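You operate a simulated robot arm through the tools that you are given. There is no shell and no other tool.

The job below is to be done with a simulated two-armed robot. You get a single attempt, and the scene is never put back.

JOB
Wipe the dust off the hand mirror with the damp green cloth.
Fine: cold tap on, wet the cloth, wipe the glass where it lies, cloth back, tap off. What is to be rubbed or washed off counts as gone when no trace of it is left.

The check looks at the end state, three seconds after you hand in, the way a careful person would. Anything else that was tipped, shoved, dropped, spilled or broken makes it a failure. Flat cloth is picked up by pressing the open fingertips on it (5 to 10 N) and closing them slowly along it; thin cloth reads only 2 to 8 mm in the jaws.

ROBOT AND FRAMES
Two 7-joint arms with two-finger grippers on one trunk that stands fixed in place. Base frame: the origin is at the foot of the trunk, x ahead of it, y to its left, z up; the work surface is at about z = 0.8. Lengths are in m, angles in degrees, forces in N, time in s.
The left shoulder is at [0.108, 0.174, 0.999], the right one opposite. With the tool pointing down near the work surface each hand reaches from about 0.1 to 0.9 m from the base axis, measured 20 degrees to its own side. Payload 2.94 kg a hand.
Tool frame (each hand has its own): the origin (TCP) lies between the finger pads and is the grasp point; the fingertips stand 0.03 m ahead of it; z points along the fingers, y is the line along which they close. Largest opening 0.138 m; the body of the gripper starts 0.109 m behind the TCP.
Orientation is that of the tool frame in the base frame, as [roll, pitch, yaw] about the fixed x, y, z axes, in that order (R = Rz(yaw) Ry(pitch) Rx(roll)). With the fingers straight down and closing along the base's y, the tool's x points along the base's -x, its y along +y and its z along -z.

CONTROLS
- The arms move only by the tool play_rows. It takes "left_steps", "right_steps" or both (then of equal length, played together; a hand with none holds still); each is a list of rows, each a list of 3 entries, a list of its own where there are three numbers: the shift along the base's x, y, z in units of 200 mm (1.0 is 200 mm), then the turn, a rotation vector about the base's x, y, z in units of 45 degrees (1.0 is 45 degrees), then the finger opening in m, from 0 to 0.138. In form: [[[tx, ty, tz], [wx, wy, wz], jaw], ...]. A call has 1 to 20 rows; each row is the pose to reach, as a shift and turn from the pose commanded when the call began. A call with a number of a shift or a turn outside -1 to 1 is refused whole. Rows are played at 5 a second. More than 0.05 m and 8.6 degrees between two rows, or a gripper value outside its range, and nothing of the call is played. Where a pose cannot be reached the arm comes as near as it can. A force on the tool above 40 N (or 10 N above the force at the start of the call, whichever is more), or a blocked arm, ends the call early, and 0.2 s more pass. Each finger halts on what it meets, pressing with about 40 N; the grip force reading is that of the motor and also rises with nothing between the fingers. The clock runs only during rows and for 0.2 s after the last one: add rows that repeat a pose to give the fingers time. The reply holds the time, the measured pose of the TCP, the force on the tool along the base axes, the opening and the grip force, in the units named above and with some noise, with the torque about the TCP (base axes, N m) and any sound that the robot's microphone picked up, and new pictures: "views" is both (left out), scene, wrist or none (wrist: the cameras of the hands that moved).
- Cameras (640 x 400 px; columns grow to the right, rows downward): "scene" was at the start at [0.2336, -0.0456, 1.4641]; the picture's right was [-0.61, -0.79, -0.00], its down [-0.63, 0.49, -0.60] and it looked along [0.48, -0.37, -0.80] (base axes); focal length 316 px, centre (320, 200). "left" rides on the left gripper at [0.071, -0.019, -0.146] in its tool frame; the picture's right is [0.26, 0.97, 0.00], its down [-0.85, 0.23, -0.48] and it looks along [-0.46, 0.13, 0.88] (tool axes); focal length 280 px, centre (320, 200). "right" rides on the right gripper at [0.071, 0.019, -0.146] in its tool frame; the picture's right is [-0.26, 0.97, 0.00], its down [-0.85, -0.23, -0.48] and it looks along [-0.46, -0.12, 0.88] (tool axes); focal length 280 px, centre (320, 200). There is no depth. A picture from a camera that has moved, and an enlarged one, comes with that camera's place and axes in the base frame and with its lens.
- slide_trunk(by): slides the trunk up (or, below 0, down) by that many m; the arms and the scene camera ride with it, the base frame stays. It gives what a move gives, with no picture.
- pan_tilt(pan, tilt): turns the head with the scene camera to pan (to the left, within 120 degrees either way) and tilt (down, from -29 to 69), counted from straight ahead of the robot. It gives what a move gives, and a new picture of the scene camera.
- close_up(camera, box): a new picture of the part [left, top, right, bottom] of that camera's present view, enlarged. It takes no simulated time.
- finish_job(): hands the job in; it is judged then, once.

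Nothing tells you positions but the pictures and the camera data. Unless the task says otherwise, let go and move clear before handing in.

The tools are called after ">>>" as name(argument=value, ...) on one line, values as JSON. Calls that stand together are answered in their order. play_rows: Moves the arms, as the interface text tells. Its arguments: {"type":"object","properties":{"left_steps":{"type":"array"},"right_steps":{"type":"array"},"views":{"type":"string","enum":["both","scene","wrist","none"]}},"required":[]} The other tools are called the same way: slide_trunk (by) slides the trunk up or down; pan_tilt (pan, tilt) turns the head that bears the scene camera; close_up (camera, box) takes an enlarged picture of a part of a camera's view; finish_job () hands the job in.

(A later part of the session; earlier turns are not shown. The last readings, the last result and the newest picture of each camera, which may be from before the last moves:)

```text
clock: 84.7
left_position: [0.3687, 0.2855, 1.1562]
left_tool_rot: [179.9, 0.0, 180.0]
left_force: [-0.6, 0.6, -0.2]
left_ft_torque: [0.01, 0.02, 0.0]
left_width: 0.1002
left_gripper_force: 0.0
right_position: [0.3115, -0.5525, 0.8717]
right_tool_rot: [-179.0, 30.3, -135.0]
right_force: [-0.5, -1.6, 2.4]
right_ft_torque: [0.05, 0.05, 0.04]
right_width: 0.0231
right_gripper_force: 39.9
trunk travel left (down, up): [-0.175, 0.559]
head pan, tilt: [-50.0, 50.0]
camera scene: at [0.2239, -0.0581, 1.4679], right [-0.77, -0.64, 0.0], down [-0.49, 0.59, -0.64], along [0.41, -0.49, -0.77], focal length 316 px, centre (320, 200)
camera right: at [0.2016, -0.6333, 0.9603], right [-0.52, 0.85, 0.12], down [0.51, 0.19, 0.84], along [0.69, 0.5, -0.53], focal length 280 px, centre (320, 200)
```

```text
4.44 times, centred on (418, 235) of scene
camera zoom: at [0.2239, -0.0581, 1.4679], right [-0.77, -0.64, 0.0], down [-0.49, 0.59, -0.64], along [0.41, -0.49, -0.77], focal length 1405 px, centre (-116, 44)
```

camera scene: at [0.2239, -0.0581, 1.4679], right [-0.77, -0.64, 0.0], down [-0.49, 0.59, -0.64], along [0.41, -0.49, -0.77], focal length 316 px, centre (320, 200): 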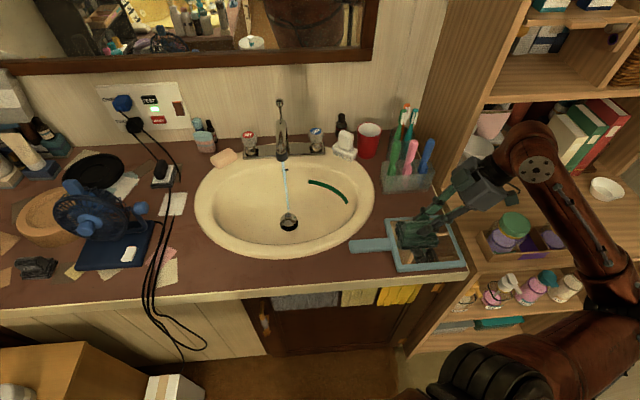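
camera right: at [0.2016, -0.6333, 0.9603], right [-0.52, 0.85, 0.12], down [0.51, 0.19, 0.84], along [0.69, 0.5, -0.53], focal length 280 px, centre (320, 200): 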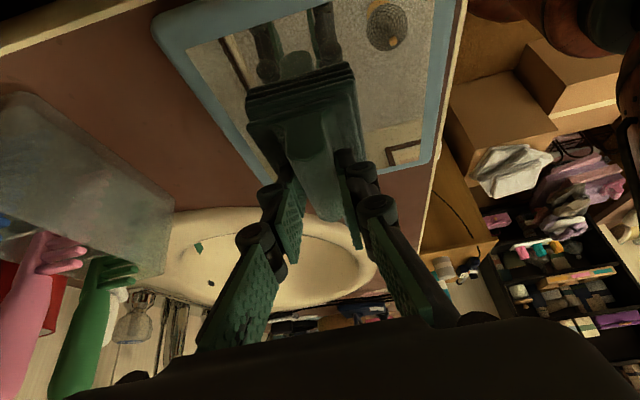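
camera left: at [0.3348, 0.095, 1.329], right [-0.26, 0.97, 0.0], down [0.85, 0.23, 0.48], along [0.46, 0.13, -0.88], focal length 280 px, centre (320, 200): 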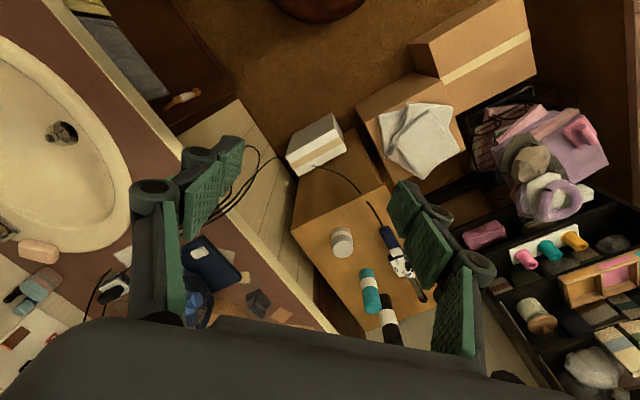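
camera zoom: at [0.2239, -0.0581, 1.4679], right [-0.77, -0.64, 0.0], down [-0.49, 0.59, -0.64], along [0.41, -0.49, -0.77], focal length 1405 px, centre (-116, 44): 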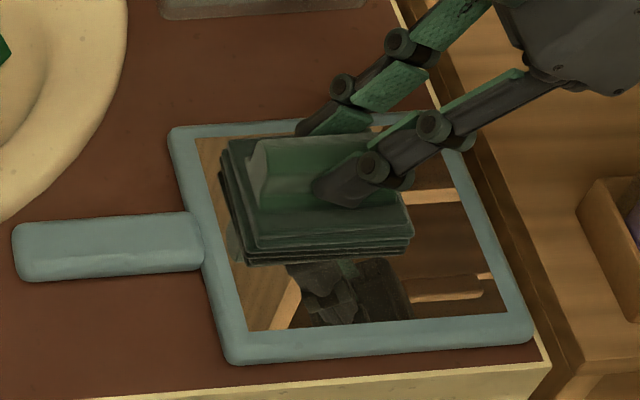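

The dust is gone where the cloth has passed, and the mirror hasn't moved. I'll continue over the rest of the glass with slightly more pressure.

>>> play_rows(right_steps=[[[0.0283, -0.0283, -0.0025], [0, 0, 0], 0.012], [[-0.0035, -0.0601, -0.0025], [0, 0, 0], 0.012], [[-0.0354, -0.0919, -0.0025], [0, 0, 0], 0.012], [[-0.0672, -0.1238, -0.0025], [0, 0, 0], 0.012], [[-0.0919, -0.1485, -0.0025], [0, 0, 0], 0.012], [[-0.1202, -0.1202, -0.0025], [0, 0, 0], 0.012], [[-0.152, -0.0884, -0.0025], [0, 0, 0], 0.012], [[-0.1733, -0.0672, -0.0025], [0, 0, 0], 0.012], [[-0.1945, -0.046, -0.0025], [0, 0, 0], 0.012], [[-0.1662, -0.0177, -0.0025], [0, 0, 0], 0.012], [[-0.1344, 0.0141, -0.0025], [0, 0, 0], 0.012], [[-0.1061, 0.0424, -0.0025], [0, 0, 0], 0.012], [[-0.0743, 0.0743, -0.0025], [0, 0, 0], 0.012], [[-0.0424, 0.0424, -0.0025], [0, 0, 0], 0.012], [[-0.0743, 0.0106, -0.0025], [0, 0, 0], 0.012], [[-0.1025, -0.0177, -0.0025], [0, 0, 0], 0.012], [[-0.0707, -0.0495, -0.0025], [0, 0, 0], 0.012]])

>>> close_up(camera="scene", box=[346, 190, 490, 280])

```text
clock: 88.2
left_position: [0.3683, 0.2855, 1.1545]
left_tool_rot: [179.9, -0.1, 179.9]
left_force: [-1.2, 0.2, -0.2]
left_ft_torque: [-0.02, -0.03, -0.02]
left_width: 0.1
left_gripper_force: 0.0
right_position: [0.2965, -0.5611, 0.8706]
right_tool_rot: [-179.2, 30.3, -134.9]
right_force: [-0.6, 2.5, 7.2]
right_ft_torque: [0.32, 0.07, 0.09]
right_width: 0.0225
right_gripper_force: 39.1
trunk travel left (down, up): [-0.175, 0.559]
head pan, tilt: [-50.0, 50.0]
camera scene: at [0.2235, -0.0572, 1.4681], right [-0.77, -0.64, 0.0], down [-0.49, 0.59, -0.64], along [0.41, -0.49, -0.77], focal length 316 px, centre (320, 200)
camera right: at [0.1872, -0.6428, 0.9599], right [-0.52, 0.85, 0.12], down [0.51, 0.19, 0.84], along [0.69, 0.5, -0.53], focal length 280 px, centre (320, 200)
```

scene: 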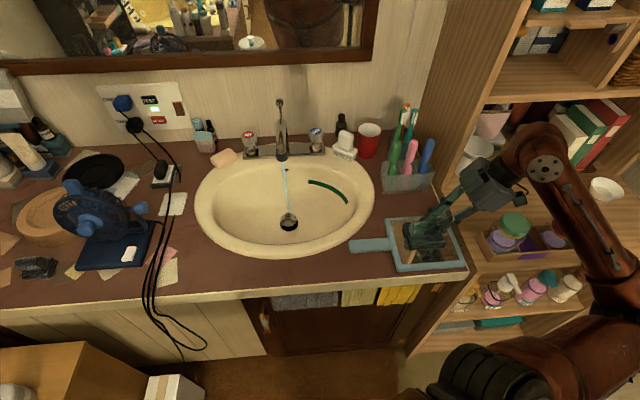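
right: 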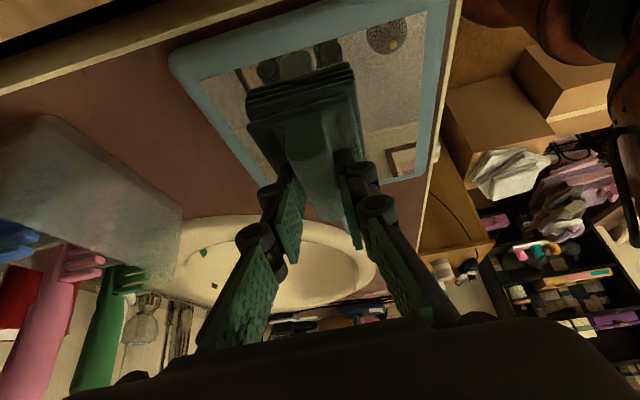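

```text
4.44 times, centred on (418, 235) of scene
camera zoom: at [0.2235, -0.0572, 1.4681], right [-0.77, -0.64, 0.0], down [-0.49, 0.59, -0.64], along [0.41, -0.49, -0.77], focal length 1405 px, centre (-116, 44)
```

zoom: 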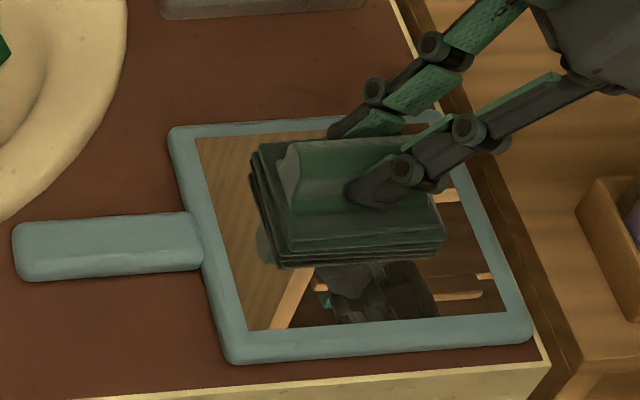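

The visible glass looks clean. I'll lift the cloth off and inspect the whole surface.

>>> play_rows(right_steps=[[[0, 0, 0.05], [0, 0, 0], 0.012], [[0, 0, 0.2], [0, 0, 0], 0.012], [[0, 0, 0.4], [0, 0, 0], 0.012], [[0.1, 0.05, 0.6], [0, 0, 0], 0.012], [[0.25, 0.15, 0.75], [0, 0, 0], 0.012], [[0.4, 0.3, 0.85], [0, 0, 0], 0.012], [[0.55, 0.45, 0.85], [0, 0, 0], 0.012]])

>>> close_up(camera="scene", box=[340, 205, 484, 285])

```text
clock: 89.8
left_position: [0.3696, 0.2855, 1.1556]
left_tool_rot: [-179.9, 0.0, 180.0]
left_force: [0.1, 0.3, 0.0]
left_ft_torque: [0.01, 0.04, 0.04]
left_width: 0.1
left_gripper_force: 0.2
right_position: [0.4082, -0.4724, 1.0406]
right_tool_rot: [-179.2, 30.3, -135.0]
right_force: [-0.6, 0.5, 0.4]
right_ft_torque: [-0.02, -0.02, 0.01]
right_width: 0.0227
right_gripper_force: 39.8
trunk travel left (down, up): [-0.175, 0.559]
head pan, tilt: [-50.0, 50.0]
camera scene: at [0.2249, -0.058, 1.4676], right [-0.77, -0.64, 0.0], down [-0.49, 0.59, -0.64], along [0.41, -0.49, -0.77], focal length 316 px, centre (320, 200)
camera right: at [0.298, -0.5538, 1.1299], right [-0.52, 0.85, 0.12], down [0.51, 0.19, 0.84], along [0.69, 0.5, -0.53], focal length 280 px, centre (320, 200)
```

scene: 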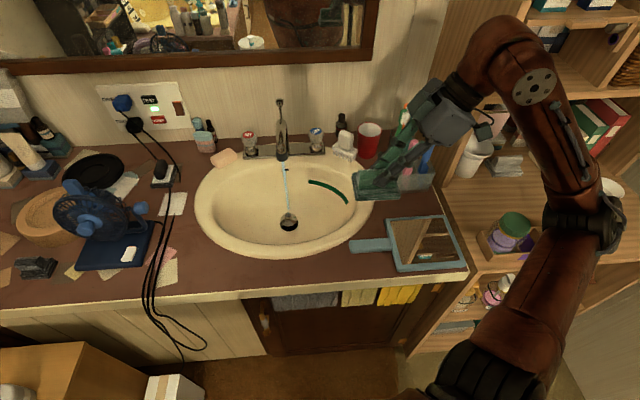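
right: 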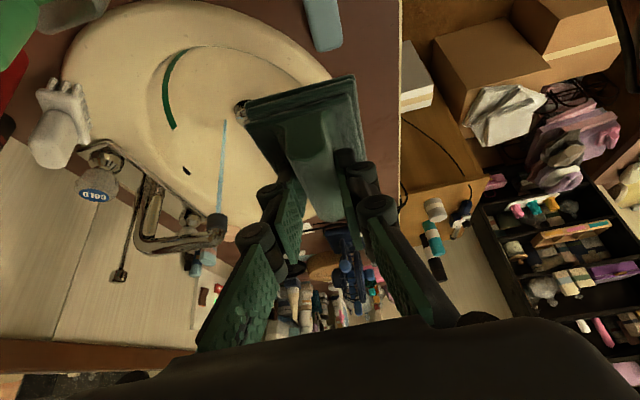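

```text
4.44 times, centred on (412, 245) of scene
camera zoom: at [0.2249, -0.058, 1.4676], right [-0.77, -0.64, 0.0], down [-0.49, 0.59, -0.64], along [0.41, -0.49, -0.77], focal length 1405 px, centre (-89, 0)
```

zoom: 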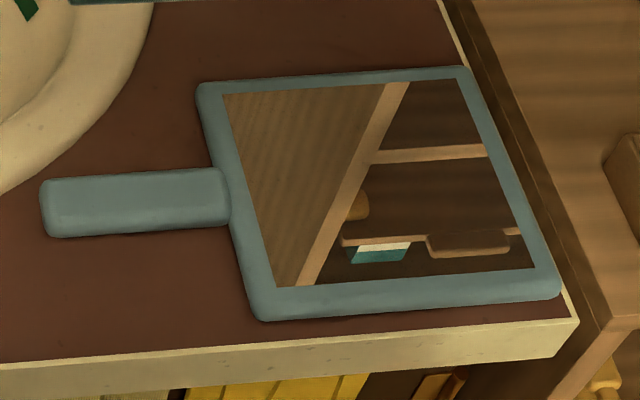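

The glass looks clean. I'll zoom in tightly for any trace left.

>>> close_up(camera="scene", box=[382, 215, 470, 272])

>>> pan_tilt(pan=-40, tilt=50)

>>> close_up(camera="scene", box=[380, 220, 516, 305])

```text
7.02 times, centred on (426, 244) of scene
camera zoom: at [0.2249, -0.058, 1.4676], right [-0.77, -0.64, 0.0], down [-0.49, 0.59, -0.64], along [0.41, -0.49, -0.77], focal length 2218 px, centre (-424, -105)
```

zoom: 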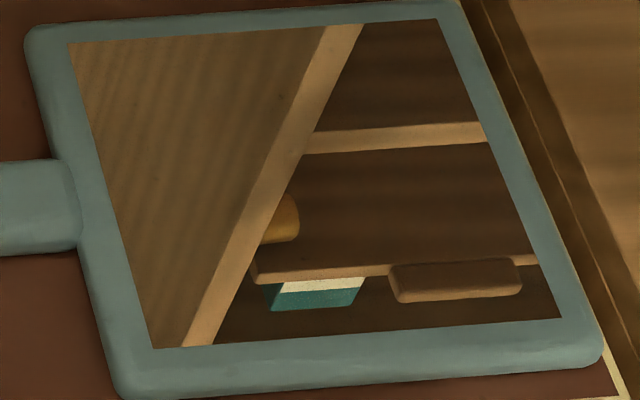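

```text
clock: 90.6
left_position: [0.3699, 0.2848, 1.1563]
left_tool_rot: [179.9, 0.0, 179.9]
left_force: [0.5, 0.7, 0.3]
left_ft_torque: [-0.01, 0.03, -0.03]
left_width: 0.1001
left_gripper_force: 0.0
right_position: [0.4061, -0.4737, 1.0403]
right_tool_rot: [-179.1, 30.3, -134.9]
right_force: [0.1, 0.1, -0.4]
right_ft_torque: [0.0, 0.01, -0.01]
right_width: 0.0229
right_gripper_force: 40.1
trunk travel left (down, up): [-0.175, 0.559]
head pan, tilt: [-40.0, 50.0]
camera scene: at [0.2338, -0.0487, 1.4678], right [-0.64, -0.77, 0.0], down [-0.59, 0.49, -0.64], along [0.49, -0.41, -0.77], focal length 316 px, centre (320, 200)
```

scene: 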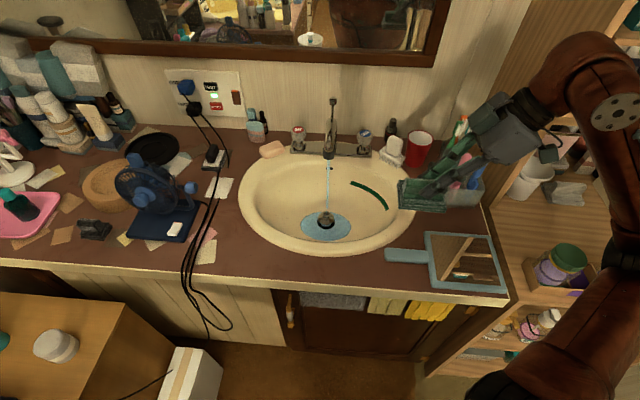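

```text
4.71 times, centred on (448, 262) of scene
camera zoom: at [0.2338, -0.0487, 1.4678], right [-0.64, -0.77, 0.0], down [-0.59, 0.49, -0.64], along [0.49, -0.41, -0.77], focal length 1487 px, centre (-282, -94)
```

zoom: 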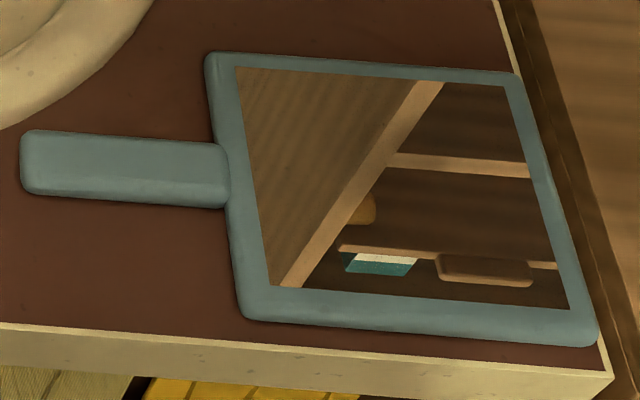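

The mirror is spotless and exactly where it was. A shallow pool shows around the drain, so I'll be quick. Carrying the cloth back to its place now.

>>> play_rows(right_steps=[[[0.12, 0.12, 0.02], [0, 0, 0], 0.012], [[0.27, 0.28, 0.04], [0, 0, 0], 0.012], [[0.42, 0.44, 0.05], [0, 0, 0], 0.012], [[0.57, 0.6, 0.05], [0, 0, 0], 0.012], [[0.72, 0.76, 0.05], [0, 0, 0], 0.012], [[0.87, 0.9, 0.03], [0, 0, 0], 0.012], [[0.95, 1.0, 0.0], [0, 0, 0], 0.012]], views="none")

>>> play_rows(right_steps=[[[0.1, 0.15, 0], [-0.01, -0.003, 0], 0.012], [[0.2, 0.35, -0.05], [-0.01, -0.003, 0], 0.012], [[0.3, 0.5, -0.1], [-0.01, -0.003, 0], 0.012], [[0.38, 0.62, -0.2], [-0.01, -0.003, 0], 0.012], [[0.405, 0.66, -0.3], [-0.01, -0.003, 0], 0.012], [[0.405, 0.66, -0.4], [-0.01, -0.003, 0], 0.012], [[0.405, 0.66, -0.4], [-0.01, -0.003, 0], 0.012]])

>>> close_up(camera="scene", box=[140, 150, 300, 290])

>>> close_up(camera="right", box=[200, 40, 440, 190])

```text
clock: 92.2
left_position: [0.3688, 0.2858, 1.1551]
left_tool_rot: [180.0, 0.1, 180.0]
left_force: [0.6, 0.0, 0.0]
left_ft_torque: [-0.01, 0.03, 0.01]
left_width: 0.1
left_gripper_force: 0.1
right_position: [0.5975, -0.2714, 1.0402]
right_tool_rot: [-179.2, 30.3, -135.0]
right_force: [-0.2, 0.2, -0.3]
right_ft_torque: [-0.01, 0.02, -0.03]
right_width: 0.0228
right_gripper_force: 39.3
trunk travel left (down, up): [-0.175, 0.559]
head pan, tilt: [-40.0, 50.0]
```

```text
clock: 93.8
left_position: [0.3688, 0.2844, 1.1565]
left_tool_rot: [-179.9, 0.0, -180.0]
left_force: [-0.1, 0.1, 0.1]
left_ft_torque: [-0.03, 0.0, -0.02]
left_width: 0.1001
left_gripper_force: 0.0
right_position: [0.6786, -0.1409, 0.9608]
right_tool_rot: [-178.7, 30.1, -134.6]
right_force: [-0.8, -0.7, -0.2]
right_ft_torque: [-0.04, 0.01, 0.01]
right_width: 0.0228
right_gripper_force: 39.7
trunk travel left (down, up): [-0.175, 0.559]
head pan, tilt: [-40.0, 50.0]
camera scene: at [0.2335, -0.0482, 1.4679], right [-0.64, -0.77, 0.0], down [-0.59, 0.49, -0.64], along [0.49, -0.41, -0.77], focal length 316 px, centre (320, 200)
camera right: at [0.5685, -0.2194, 1.0497], right [-0.52, 0.85, 0.11], down [0.5, 0.2, 0.84], along [0.69, 0.49, -0.53], focal length 280 px, centre (320, 200)
```

scene: 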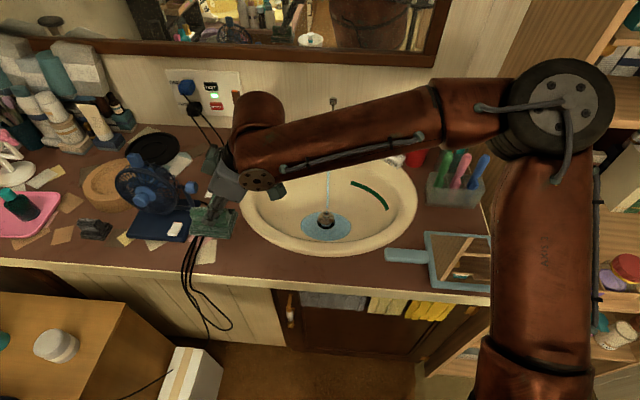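
right: 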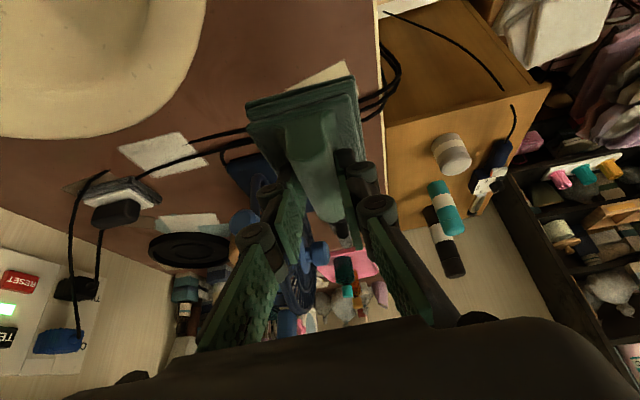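

```text
2.86 times, centred on (220, 220) of scene
camera zoom: at [0.2335, -0.0482, 1.4679], right [-0.64, -0.77, 0.0], down [-0.59, 0.49, -0.64], along [0.49, -0.41, -0.77], focal length 903 px, centre (606, 143)
```

zoom: 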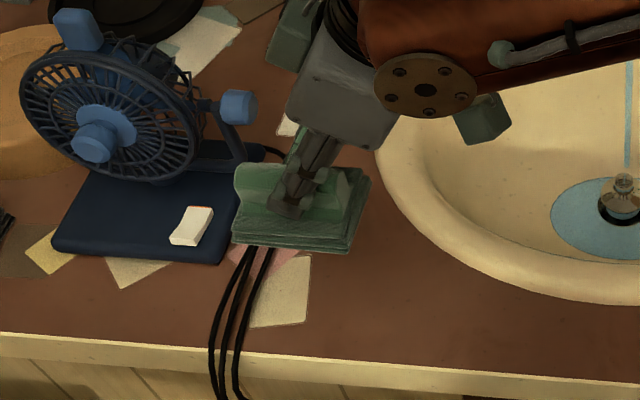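

```text
2.67 times, centred on (320, 115) of right
camera zoom: at [0.5685, -0.2194, 1.0497], right [-0.52, 0.85, 0.11], down [0.5, 0.2, 0.84], along [0.69, 0.49, -0.53], focal length 748 px, centre (320, 427)
```

zoom: 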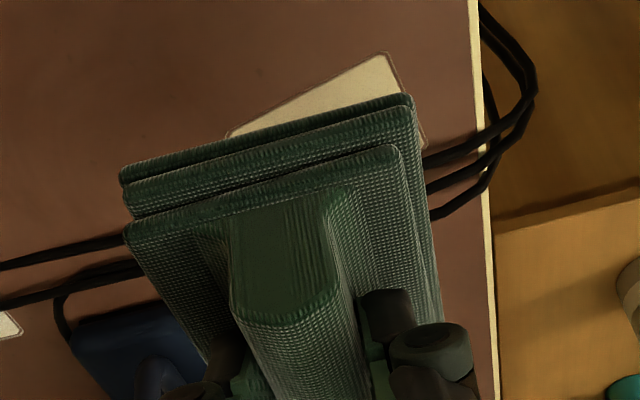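

The cloth is level and above its place. I'll correct the small roll and lower it to just above the counter.

>>> play_rows(right_steps=[[[0, 0.01, -0.1], [0.009, 0.009, 0.003], 0.012], [[0, 0.02, -0.2], [0.0176, 0.0178, 0.0056], 0.012], [[0, 0.02, -0.3], [0.0176, 0.0178, 0.0056], 0.012], [[0, 0.02, -0.4], [0.0176, 0.0178, 0.0056], 0.012], [[0, 0.02, -0.46], [0.0176, 0.0178, 0.0056], 0.012], [[0, 0.02, -0.46], [0.0176, 0.0178, 0.0056], 0.012]])

>>> close_up(camera="scene", box=[160, 190, 288, 270])

>>> close_up(camera="right", box=[200, 60, 440, 210])

```text
clock: 95.2
left_position: [0.3702, 0.2845, 1.1566]
left_tool_rot: [180.0, -0.1, -180.0]
left_force: [-0.5, -1.2, 0.1]
left_ft_torque: [-0.04, 0.0, -0.01]
left_width: 0.1002
left_gripper_force: 0.1
right_position: [0.6784, -0.1354, 0.8679]
right_tool_rot: [179.9, 30.1, -135.2]
right_force: [0.1, -1.2, -0.6]
right_ft_torque: [-0.01, 0.01, 0.02]
right_width: 0.0229
right_gripper_force: 39.6
trunk travel left (down, up): [-0.175, 0.559]
head pan, tilt: [-40.0, 50.0]
camera scene: at [0.2337, -0.0484, 1.4679], right [-0.64, -0.77, 0.0], down [-0.59, 0.49, -0.64], along [0.49, -0.41, -0.77], focal length 316 px, centre (320, 200)
camera right: at [0.5708, -0.2174, 0.9582], right [-0.52, 0.84, 0.13], down [0.51, 0.19, 0.84], along [0.68, 0.5, -0.53], focal length 280 px, centre (320, 200)
```

scene: 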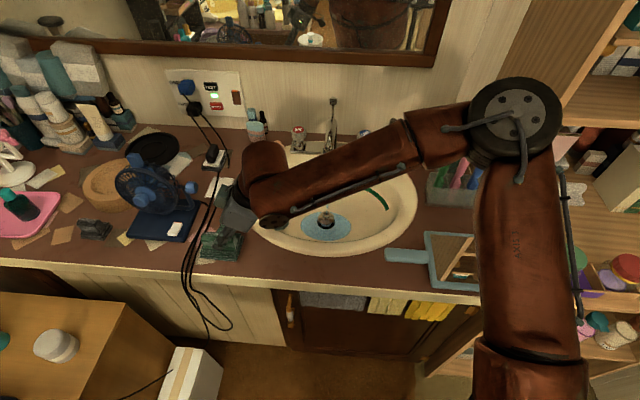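
right: 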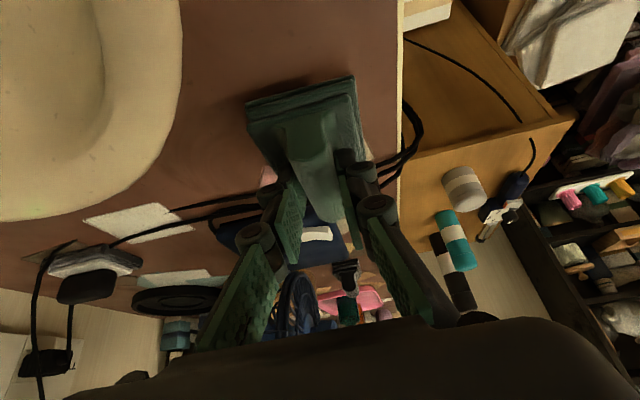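

```text
5.00 times, centred on (224, 230) of scene
camera zoom: at [0.2337, -0.0484, 1.4679], right [-0.64, -0.77, 0.0], down [-0.59, 0.49, -0.64], along [0.49, -0.41, -0.77], focal length 1580 px, centre (800, 50)
```

zoom: 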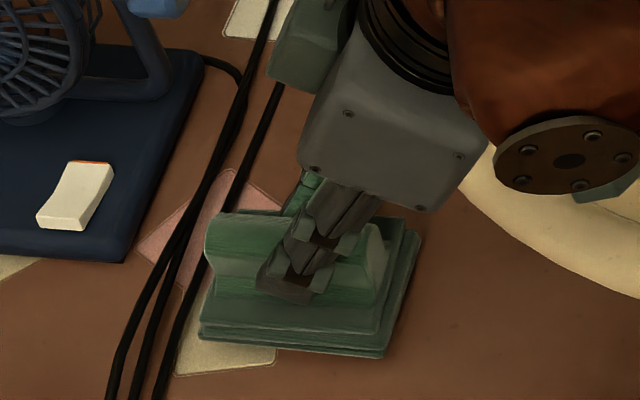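

```text
2.67 times, centred on (320, 135) of right
camera zoom: at [0.5708, -0.2174, 0.9582], right [-0.52, 0.84, 0.13], down [0.51, 0.19, 0.84], along [0.68, 0.5, -0.53], focal length 748 px, centre (320, 373)
```

zoom: 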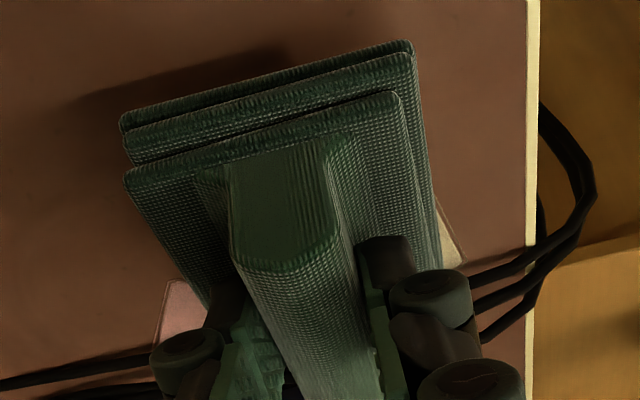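

About 13 mm remain. I'll lower to light contact.

>>> play_rows(right_steps=[[[0, -0.007, -0.03], [0, 0, 0], 0.012], [[0, -0.007, -0.05], [0, 0, 0], 0.012], [[0, -0.007, -0.062], [0, 0, 0], 0.012], [[0, -0.007, -0.062], [0, 0, 0], 0.012]], views="none")

```text
clock: 96.2
left_position: [0.3686, 0.2859, 1.1558]
left_tool_rot: [-180.0, 0.0, -180.0]
left_force: [0.3, 0.5, 0.0]
left_ft_torque: [-0.01, 0.01, 0.04]
left_width: 0.1002
left_gripper_force: 0.0
right_position: [0.6791, -0.1373, 0.8561]
right_tool_rot: [180.0, 30.0, -135.1]
right_force: [0.9, 0.5, 0.6]
right_ft_torque: [0.02, 0.0, 0.02]
right_width: 0.0227
right_gripper_force: 40.1
trunk travel left (down, up): [-0.175, 0.559]
head pan, tilt: [-40.0, 50.0]
```

>>> play_rows(right_steps=[[[0, 0, -0.005], [0, 0, 0], 0.012], [[0, 0, -0.009], [0, 0, 0], 0.012], [[0, 0, -0.009], [0, 0, 0], 0.012]])

>>> close_up(camera="scene", box=[160, 190, 288, 270])

```text
clock: 97.0
left_position: [0.3701, 0.2844, 1.1553]
left_tool_rot: [180.0, -0.1, -179.9]
left_force: [-0.3, 0.3, -0.9]
left_ft_torque: [-0.02, -0.02, -0.02]
left_width: 0.1004
left_gripper_force: 0.1
right_position: [0.6779, -0.1375, 0.8546]
right_tool_rot: [180.0, 30.1, -135.1]
right_force: [0.9, -0.9, 0.9]
right_ft_torque: [-0.04, 0.0, 0.04]
right_width: 0.0228
right_gripper_force: 39.8
trunk travel left (down, up): [-0.175, 0.559]
head pan, tilt: [-40.0, 50.0]
camera scene: at [0.2338, -0.0485, 1.4678], right [-0.64, -0.77, 0.0], down [-0.59, 0.49, -0.64], along [0.49, -0.41, -0.77], focal length 316 px, centre (320, 200)
camera right: at [0.5705, -0.2193, 0.9443], right [-0.52, 0.84, 0.13], down [0.51, 0.19, 0.84], along [0.68, 0.5, -0.53], focal length 280 px, centre (320, 200)
```

scene: 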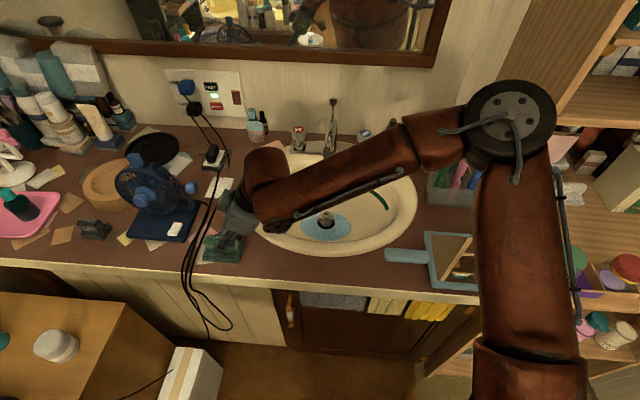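
right: 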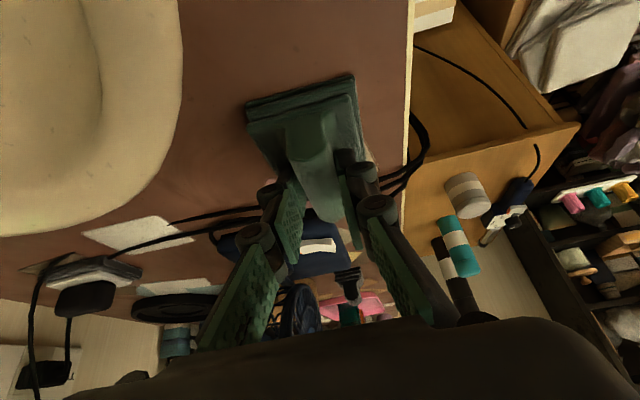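

```text
5.00 times, centred on (224, 230) of scene
camera zoom: at [0.2338, -0.0485, 1.4678], right [-0.64, -0.77, 0.0], down [-0.59, 0.49, -0.64], along [0.49, -0.41, -0.77], focal length 1580 px, centre (800, 50)
```

zoom: 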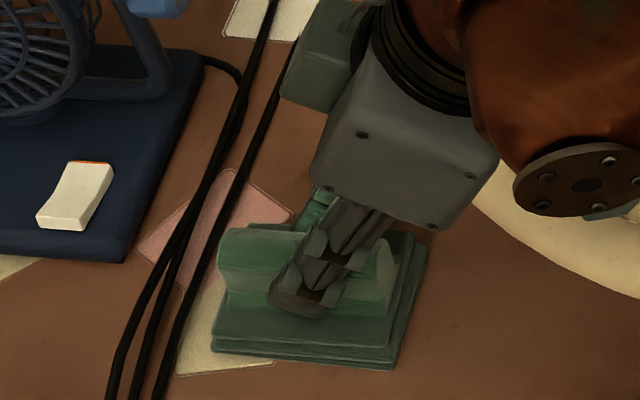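

It matches the original outline. Releasing slowly, then rising straight out.

>>> play_rows(right_steps=[[[0, 0, -0.004], [0, 0, 0], 0.02], [[0, 0, -0.004], [0, 0, 0], 0.03], [[0, 0, -0.004], [0, 0, 0], 0.042], [[0, 0, -0.004], [0, 0, 0], 0.055], [[0, 0, -0.004], [0, 0, 0], 0.06], [[0, 0, 0.08], [0, 0, 0], 0.06], [[0, 0, 0.2], [0, 0, 0], 0.06], [[0, 0, 0.35], [0, 0, 0], 0.06], [[0, 0, 0.5], [0, 0, 0], 0.06], [[-0.1, -0.1, 0.7], [0, 0, 0], 0.06], [[-0.25, -0.25, 0.85], [0, 0, 0], 0.07], [[-0.4, -0.45, 0.95], [0, 0, 0], 0.07], [[-0.45, -0.65, 0.95], [0, 0, 0], 0.07], [[-0.45, -0.85, 0.95], [0, 0, 0], 0.07]])

>>> close_up(camera="scene", box=[180, 215, 276, 275])

```text
refused: row 11 steps farther than a row can; nothing moved
```

```text
6.67 times, centred on (228, 245) of scene
camera zoom: at [0.2338, -0.0485, 1.4678], right [-0.64, -0.77, 0.0], down [-0.59, 0.49, -0.64], along [0.49, -0.41, -0.77], focal length 2107 px, centre (933, -100)
```

zoom: 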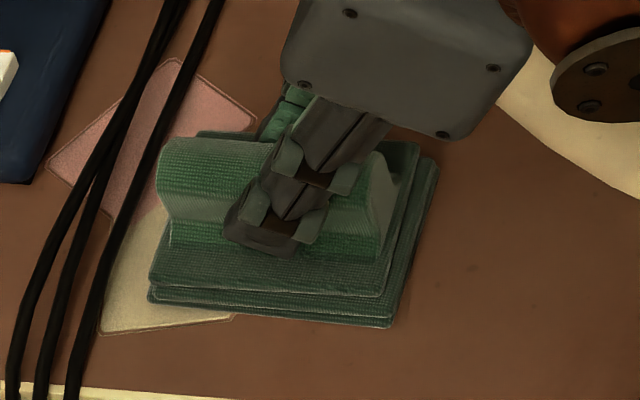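

The route's last rows were too coarse, so nothing moved. The outline is a couple of mm high, so I'll lower 2 mm more to real contact, then release with finer rows.

>>> play_rows(right_steps=[[[0.004, 0.004, -0.005], [0, 0, 0], 0.012], [[0.004, 0.004, -0.01], [0, 0, 0], 0.012], [[0.004, 0.004, -0.01], [0, 0, 0], 0.012]], views="none")

```text
clock: 97.8
left_position: [0.3682, 0.2848, 1.1567]
left_tool_rot: [-180.0, 0.1, -180.0]
left_force: [0.5, 0.4, 0.1]
left_ft_torque: [-0.02, 0.0, 0.01]
left_width: 0.1
left_gripper_force: 0.1
right_position: [0.6798, -0.1364, 0.8532]
right_tool_rot: [-179.9, 30.3, -135.1]
right_force: [-1.7, -2.2, 12.5]
right_ft_torque: [-0.3, 0.3, -0.05]
right_width: 0.0229
right_gripper_force: 39.7
trunk travel left (down, up): [-0.175, 0.559]
head pan, tilt: [-40.0, 50.0]
```

Contact is confirmed. I'll ease off, open slowly and rise.

>>> play_rows(right_steps=[[[0, 0, 0.007], [0, 0, 0], 0.012], [[0, 0, 0.007], [0, 0, 0], 0.02], [[0, 0, 0.007], [0, 0, 0], 0.028], [[0, 0, 0.007], [0, 0, 0], 0.038], [[0, 0, 0.007], [0, 0, 0], 0.05], [[0, 0, 0.007], [0, 0, 0], 0.06], [[0, 0, 0.007], [0, 0, 0], 0.06], [[0, 0, 0.1], [0, 0, 0], 0.06], [[0, 0, 0.25], [0, 0, 0], 0.06], [[0, 0, 0.4], [0, 0, 0], 0.06], [[0, 0, 0.55], [0, 0, 0], 0.06], [[-0.08, -0.08, 0.7], [0, 0, 0], 0.07], [[-0.18, -0.2, 0.8], [0, 0, 0], 0.07], [[-0.28, -0.35, 0.85], [0, 0, 0], 0.07], [[-0.35, -0.5, 0.9], [0, 0, 0], 0.07], [[-0.4, -0.7, 0.9], [0, 0, 0], 0.07], [[-0.4, -0.9, 0.9], [0, 0, 0], 0.07]])

>>> close_up(camera="scene", box=[180, 215, 276, 275])

```text
clock: 101.4
left_position: [0.3688, 0.284, 1.1559]
left_tool_rot: [-180.0, 0.0, 180.0]
left_force: [0.2, 0.8, -0.3]
left_ft_torque: [0.0, -0.01, 0.0]
left_width: 0.1
left_gripper_force: 0.1
right_position: [0.5964, -0.3188, 1.0325]
right_tool_rot: [179.9, 30.1, -135.1]
right_force: [0.2, 0.0, 1.0]
right_ft_torque: [0.07, -0.04, -0.03]
right_width: 0.07
right_gripper_force: 0.1
trunk travel left (down, up): [-0.175, 0.559]
head pan, tilt: [-40.0, 50.0]
camera scene: at [0.2338, -0.0493, 1.4678], right [-0.64, -0.77, 0.0], down [-0.59, 0.49, -0.64], along [0.49, -0.41, -0.77], focal length 316 px, centre (320, 200)
camera right: at [0.4905, -0.4001, 1.1217], right [-0.52, 0.84, 0.13], down [0.51, 0.19, 0.84], along [0.68, 0.5, -0.53], focal length 280 px, centre (320, 200)
```

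scene: 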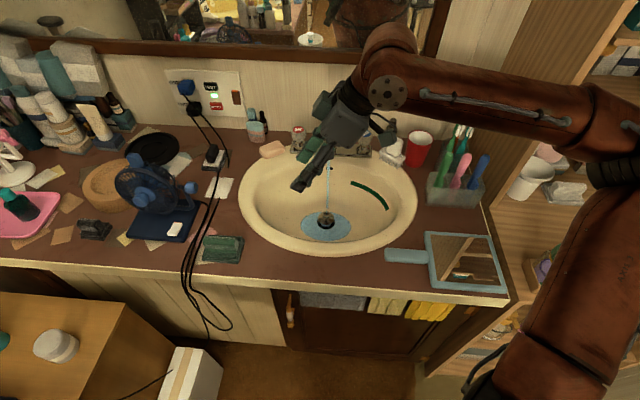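
right: 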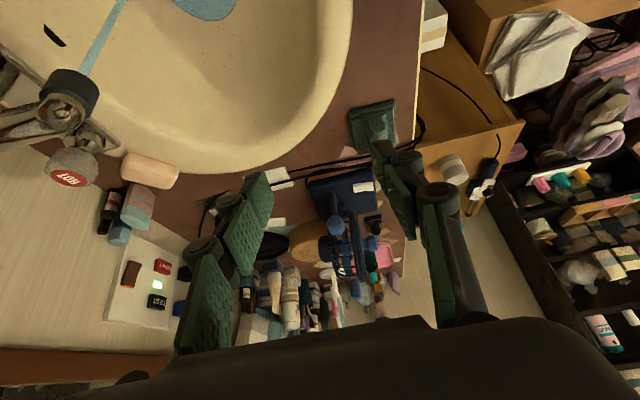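

```text
6.67 times, centred on (228, 245) of scene
camera zoom: at [0.2338, -0.0493, 1.4678], right [-0.64, -0.77, 0.0], down [-0.59, 0.49, -0.64], along [0.49, -0.41, -0.77], focal length 2107 px, centre (933, -100)
```

zoom: 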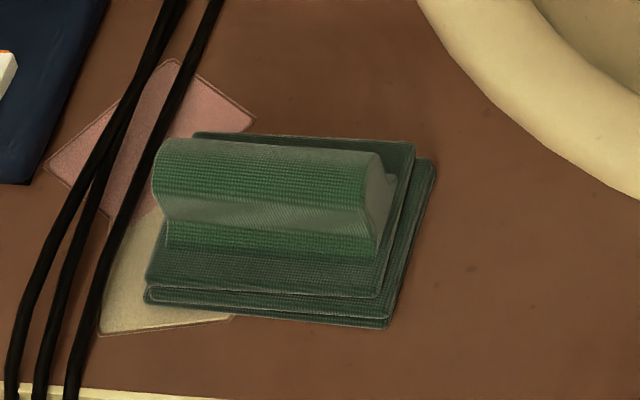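

The cloth is back in place, flat and matching its outline. Next is the tap: I'll straighten the tool and lower the trunk again for reach.

>>> play_rows(right_steps=[[[0, -0.08, 0.05], [-0.08, 0.08, 0], 0.07], [[0, -0.17, 0.1], [-0.16, 0.16, 0], 0.07], [[0, -0.26, 0.15], [-0.24, 0.24, 0], 0.07], [[0, -0.35, 0.2], [-0.32, 0.32, 0], 0.07], [[0, -0.45, 0.25], [-0.4, 0.4, 0], 0.07], [[0, -0.55, 0.3], [-0.471, 0.471, 0], 0.07], [[0, -0.65, 0.3], [-0.471, 0.471, 0], 0.07], [[0, -0.65, 0.3], [-0.471, 0.471, 0], 0.07]], views="none")

>>> slide_trunk(by=-0.075)

>>> play_rows(right_steps=[[[0, 0, 0], [-0.03, -0.09, -0.05], 0.07], [[0, 0, 0], [-0.065, -0.18, -0.118], 0.07], [[0, 0, 0], [-0.065, -0.18, -0.118], 0.07]])

```text
clock: 103.2
left_position: [0.3699, 0.2852, 1.156]
left_tool_rot: [180.0, 0.0, -180.0]
left_force: [-0.8, 0.7, 1.2]
left_ft_torque: [-0.04, -0.01, -0.01]
left_width: 0.0998
left_gripper_force: 0.0
right_position: [0.599, -0.4475, 1.0917]
right_tool_rot: [-180.0, 0.0, -135.1]
right_force: [-0.4, 0.2, -0.3]
right_ft_torque: [-0.03, 0.0, -0.01]
right_width: 0.0702
right_gripper_force: 0.2
trunk travel left (down, up): [-0.175, 0.559]
head pan, tilt: [-40.0, 50.0]
```

```text
clock: 104.3
left_position: [0.4126, 0.2843, 1.0543]
left_tool_rot: [-179.9, -5.1, 179.9]
left_force: [-0.4, -0.1, 0.4]
left_ft_torque: [0.0, -0.06, 0.0]
left_width: 0.0999
left_gripper_force: 0.1
right_position: [0.598, -0.4457, 1.0182]
right_tool_rot: [-179.9, 0.2, -135.1]
right_force: [-0.3, -0.6, 0.5]
right_ft_torque: [0.0, -0.07, 0.01]
right_width: 0.0699
right_gripper_force: 0.1
trunk travel left (down, up): [-0.1, 0.634]
head pan, tilt: [-40.0, 50.0]
```

```text
clock: 105.1
left_position: [0.4147, 0.2851, 1.0534]
left_tool_rot: [-179.8, -5.2, -180.0]
left_force: [0.2, -0.4, -0.5]
left_ft_torque: [0.02, 0.0, 0.01]
left_width: 0.1001
left_gripper_force: 0.0
right_position: [0.5992, -0.4455, 1.0179]
right_tool_rot: [-172.3, 4.1, -140.2]
right_force: [-0.4, -0.4, -0.4]
right_ft_torque: [-0.01, 0.03, 0.03]
right_width: 0.0701
right_gripper_force: 0.2
trunk travel left (down, up): [-0.1, 0.634]
head pan, tilt: [-40.0, 50.0]
camera scene: at [0.3071, -0.0486, 1.3825], right [-0.64, -0.77, 0.0], down [-0.59, 0.49, -0.64], along [0.49, -0.41, -0.77], focal length 316 px, centre (320, 200)
camera right: at [0.5132, -0.4694, 1.1528], right [-0.41, 0.91, -0.11], down [0.73, 0.39, 0.56], along [0.55, 0.15, -0.82], focal length 280 px, centre (320, 200)
```

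scene: 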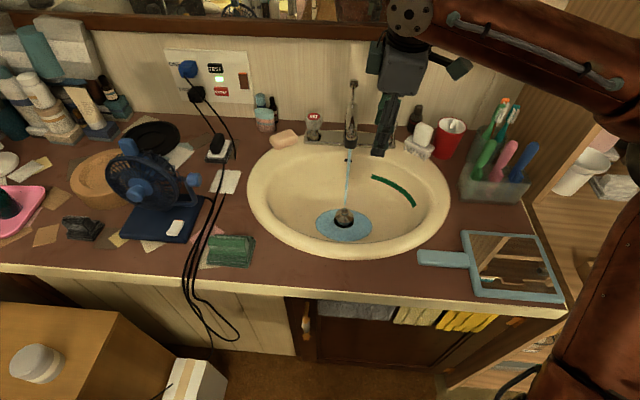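
right: 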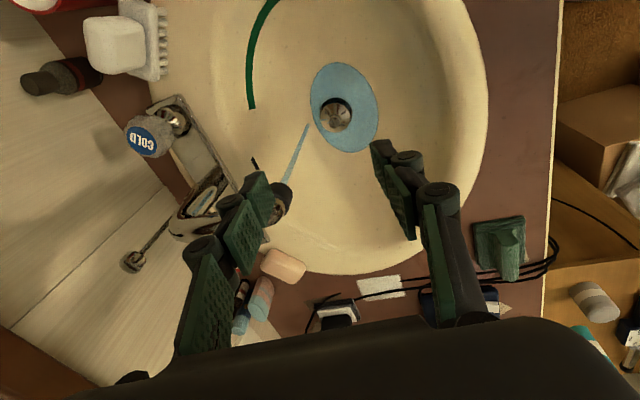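

Orientation matches the pose in which I left the knob. I'll go back over the knob along the way I came.

>>> play_rows(right_steps=[[[0.03, -0.2, 0], [0, 0, 0], 0.07], [[0.08, -0.4, 0], [0, 0, 0], 0.07], [[0.15, -0.6, -0.03], [0, 0, 0], 0.07], [[0.23, -0.77, -0.09], [0, 0, 0], 0.07], [[0.4, -0.85, -0.2], [0, 0, 0], 0.07], [[0.529, -0.883, -0.315], [0, 0, 0], 0.07], [[0.58, -0.902, -0.4], [0, 0, 0], 0.07], [[0.58, -0.902, -0.4], [0, 0, 0], 0.07]])

>>> close_up(camera="scene", box=[290, 60, 470, 172])

```text
clock: 106.9
left_position: [0.4132, 0.2843, 1.0536]
left_tool_rot: [-179.9, -5.1, -180.0]
left_force: [-0.3, -0.2, 0.6]
left_ft_torque: [0.01, 0.0, 0.0]
left_width: 0.1002
left_gripper_force: 0.0
right_position: [0.7152, -0.6276, 0.9374]
right_tool_rot: [-172.2, 4.1, -140.1]
right_force: [0.1, 0.9, 0.1]
right_ft_torque: [0.0, 0.0, 0.03]
right_width: 0.0701
right_gripper_force: 0.1
trunk travel left (down, up): [-0.1, 0.634]
head pan, tilt: [-40.0, 50.0]
camera scene: at [0.3068, -0.0485, 1.3826], right [-0.64, -0.77, 0.0], down [-0.59, 0.49, -0.64], along [0.49, -0.41, -0.77], focal length 316 px, centre (320, 200)
camera right: at [0.6299, -0.6499, 1.0728], right [-0.41, 0.91, -0.11], down [0.73, 0.39, 0.56], along [0.55, 0.15, -0.82], focal length 280 px, centre (320, 200)
```

scene: 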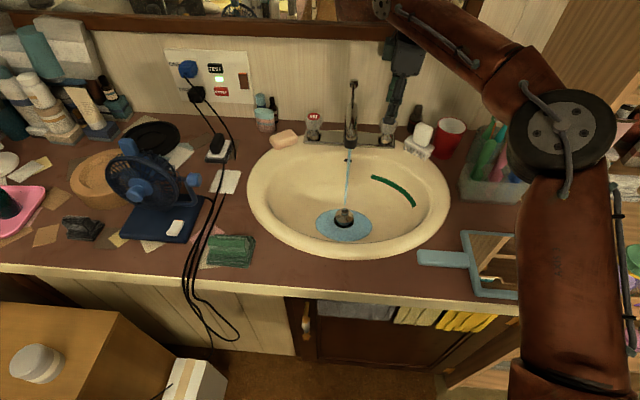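
right: 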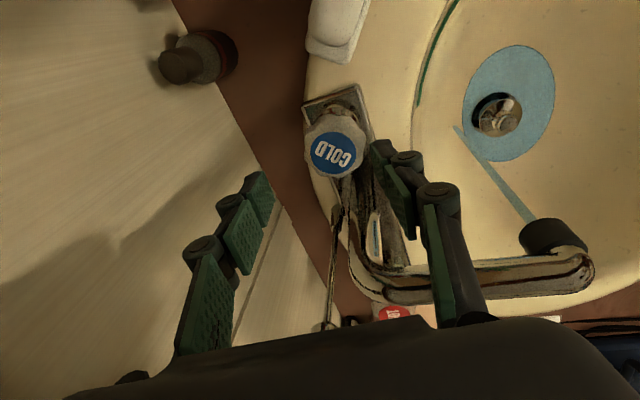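

```text
3.56 times, centred on (380, 116) of scene
camera zoom: at [0.3068, -0.0485, 1.3826], right [-0.64, -0.77, 0.0], down [-0.59, 0.49, -0.64], along [0.49, -0.41, -0.77], focal length 1124 px, centre (107, 499)
```

zoom: 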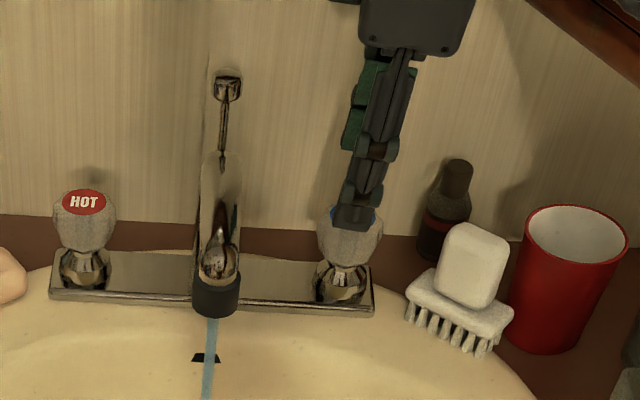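

I'm over the knob. Descending around it as before and closing.

>>> play_rows(right_steps=[[[0, 0.008, -0.08], [0, 0, 0], 0.07], [[0, 0.008, -0.16], [0, 0, 0], 0.07], [[0, 0.008, -0.24], [0, 0, 0], 0.07], [[0, 0.008, -0.3], [0, 0, 0], 0.07], [[0, 0.008, -0.325], [0, 0, 0], 0.07], [[0, 0.008, -0.325], [0, 0, 0], 0.06], [[0, 0.008, -0.325], [0, 0, 0], 0.05], [[0, 0.008, -0.325], [0, 0, 0], 0.044], [[0, 0.008, -0.325], [0, 0, 0], 0.038], [[0, 0.008, -0.325], [0, 0, 0], 0.034], [[0, 0.008, -0.325], [0, 0, 0], 0.034]], views="wrist")

```text
clock: 109.3
left_position: [0.4137, 0.2862, 1.0539]
left_tool_rot: [-179.9, -5.1, -180.0]
left_force: [0.1, -0.6, -0.2]
left_ft_torque: [-0.01, 0.0, 0.01]
left_width: 0.0997
left_gripper_force: 0.1
right_position: [0.713, -0.6228, 0.8711]
right_tool_rot: [-172.7, 4.1, -140.1]
right_force: [-21.0, 20.2, -10.5]
right_ft_torque: [0.58, 0.2, -0.01]
right_width: 0.0474
right_gripper_force: 37.3
trunk travel left (down, up): [-0.1, 0.634]
head pan, tilt: [-40.0, 50.0]
camera right: at [0.6282, -0.6464, 1.0079], right [-0.41, 0.91, -0.1], down [0.73, 0.39, 0.56], along [0.55, 0.15, -0.82], focal length 280 px, centre (320, 200)
```

right: 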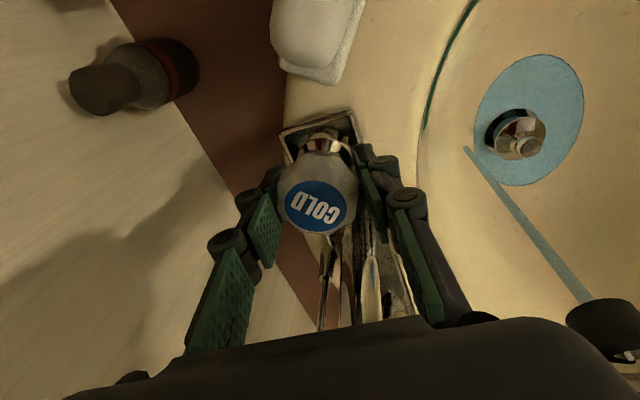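

It's gripped. I'll shift slightly to relieve the side load while turning clockwise the same 40°.

>>> play_rows(right_steps=[[[-0.01, 0.012, 0], [0, 0, 0], 0.034], [[-0.01, 0.012, 0], [0, 0, -0.12], 0.034], [[-0.01, 0.012, 0], [0, 0, -0.24], 0.034], [[-0.01, 0.01, 0], [0, 0, -0.36], 0.034], [[-0.01, 0.01, 0], [0, 0, -0.48], 0.034], [[-0.008, 0.01, 0], [0, 0, -0.6], 0.034], [[-0.008, 0.01, 0], [0, 0, -0.72], 0.034], [[-0.008, 0.01, 0], [0, 0, -0.84], 0.034], [[-0.008, 0.01, 0], [0, 0, -0.88], 0.034], [[-0.008, 0.01, 0], [0, 0, -0.88], 0.034]])

>>> close_up(camera="scene", box=[270, 90, 450, 250])

```text
clock: 111.5
left_position: [0.4136, 0.2844, 1.0525]
left_tool_rot: [-180.0, -5.2, 180.0]
left_force: [0.9, 0.6, -0.6]
left_ft_torque: [0.01, 0.0, -0.02]
left_width: 0.1004
left_gripper_force: 0.1
right_position: [0.7139, -0.6248, 0.8715]
right_tool_rot: [-172.4, 4.1, -179.8]
right_force: [-4.1, 3.2, -6.3]
right_ft_torque: [0.8, -0.34, 0.02]
right_width: 0.0474
right_gripper_force: 45.1
trunk travel left (down, up): [-0.1, 0.634]
head pan, tilt: [-40.0, 50.0]
camera scene: at [0.3073, -0.0489, 1.3824], right [-0.64, -0.77, 0.0], down [-0.59, 0.49, -0.64], along [0.49, -0.41, -0.77], focal length 316 px, centre (320, 200)
camera right: at [0.6336, -0.5863, 1.0076], right [0.27, 0.96, -0.11], down [0.81, -0.16, 0.56], along [0.52, -0.24, -0.82], focal length 280 px, centre (320, 200)
```

scene: 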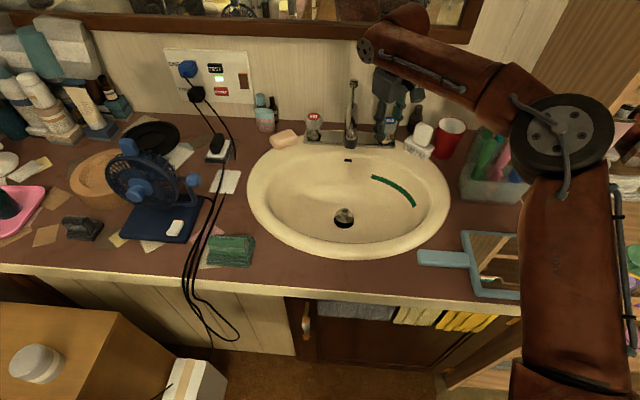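
right: 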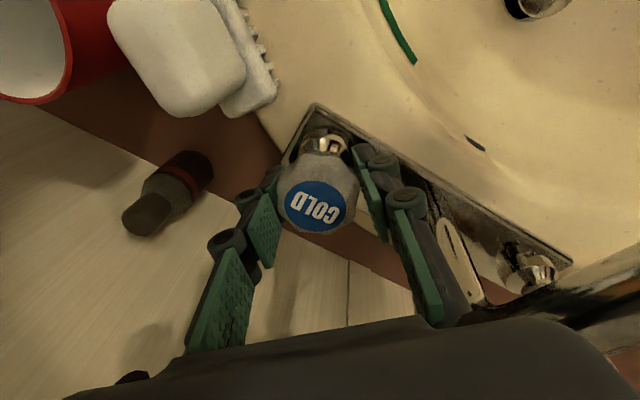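

```text
2.50 times, centred on (360, 170) of scene
camera zoom: at [0.3073, -0.0489, 1.3824], right [-0.64, -0.77, 0.0], down [-0.59, 0.49, -0.64], along [0.49, -0.41, -0.77], focal length 790 px, centre (220, 275)
```

zoom: 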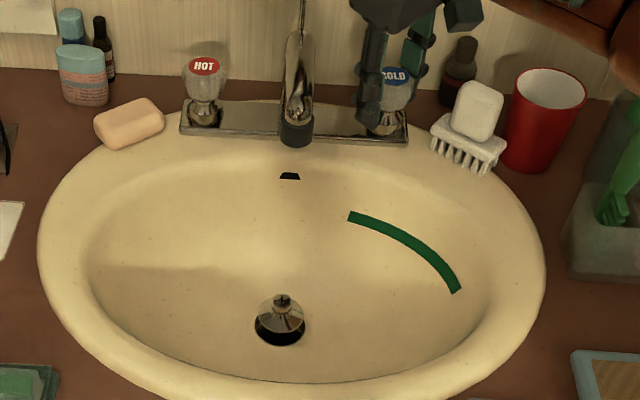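

The water has stopped and the pool has drained. I'll give a small extra clockwise nudge to be sure it's seated, then release and rise.

>>> play_rows(right_steps=[[[0, 0, 0], [0, 0, -0.04], 0.034], [[0, 0, 0], [0, 0, -0.07], 0.034], [[0, 0, 0], [0, 0, -0.07], 0.034]], views="wrist")

```text
clock: 112.3
left_position: [0.4139, 0.2834, 1.0531]
left_tool_rot: [-179.9, -5.2, 180.0]
left_force: [0.7, -0.3, 0.0]
left_ft_torque: [-0.01, -0.02, 0.04]
left_width: 0.1003
left_gripper_force: 0.1
right_position: [0.713, -0.6248, 0.8719]
right_tool_rot: [-172.3, 4.2, 177.2]
right_force: [-1.1, 0.9, -4.2]
right_ft_torque: [0.85, 0.14, 0.02]
right_width: 0.0475
right_gripper_force: 45.0
trunk travel left (down, up): [-0.1, 0.634]
head pan, tilt: [-40.0, 50.0]
camera right: at [0.6359, -0.582, 1.0076], right [0.32, 0.94, -0.11], down [0.8, -0.21, 0.56], along [0.51, -0.27, -0.82], focal length 280 px, centre (320, 200)
```

right: 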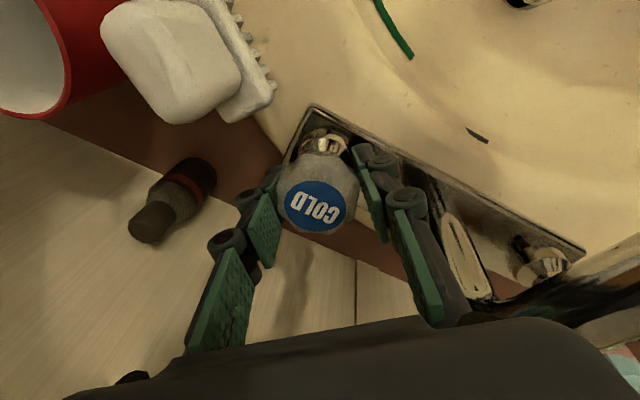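

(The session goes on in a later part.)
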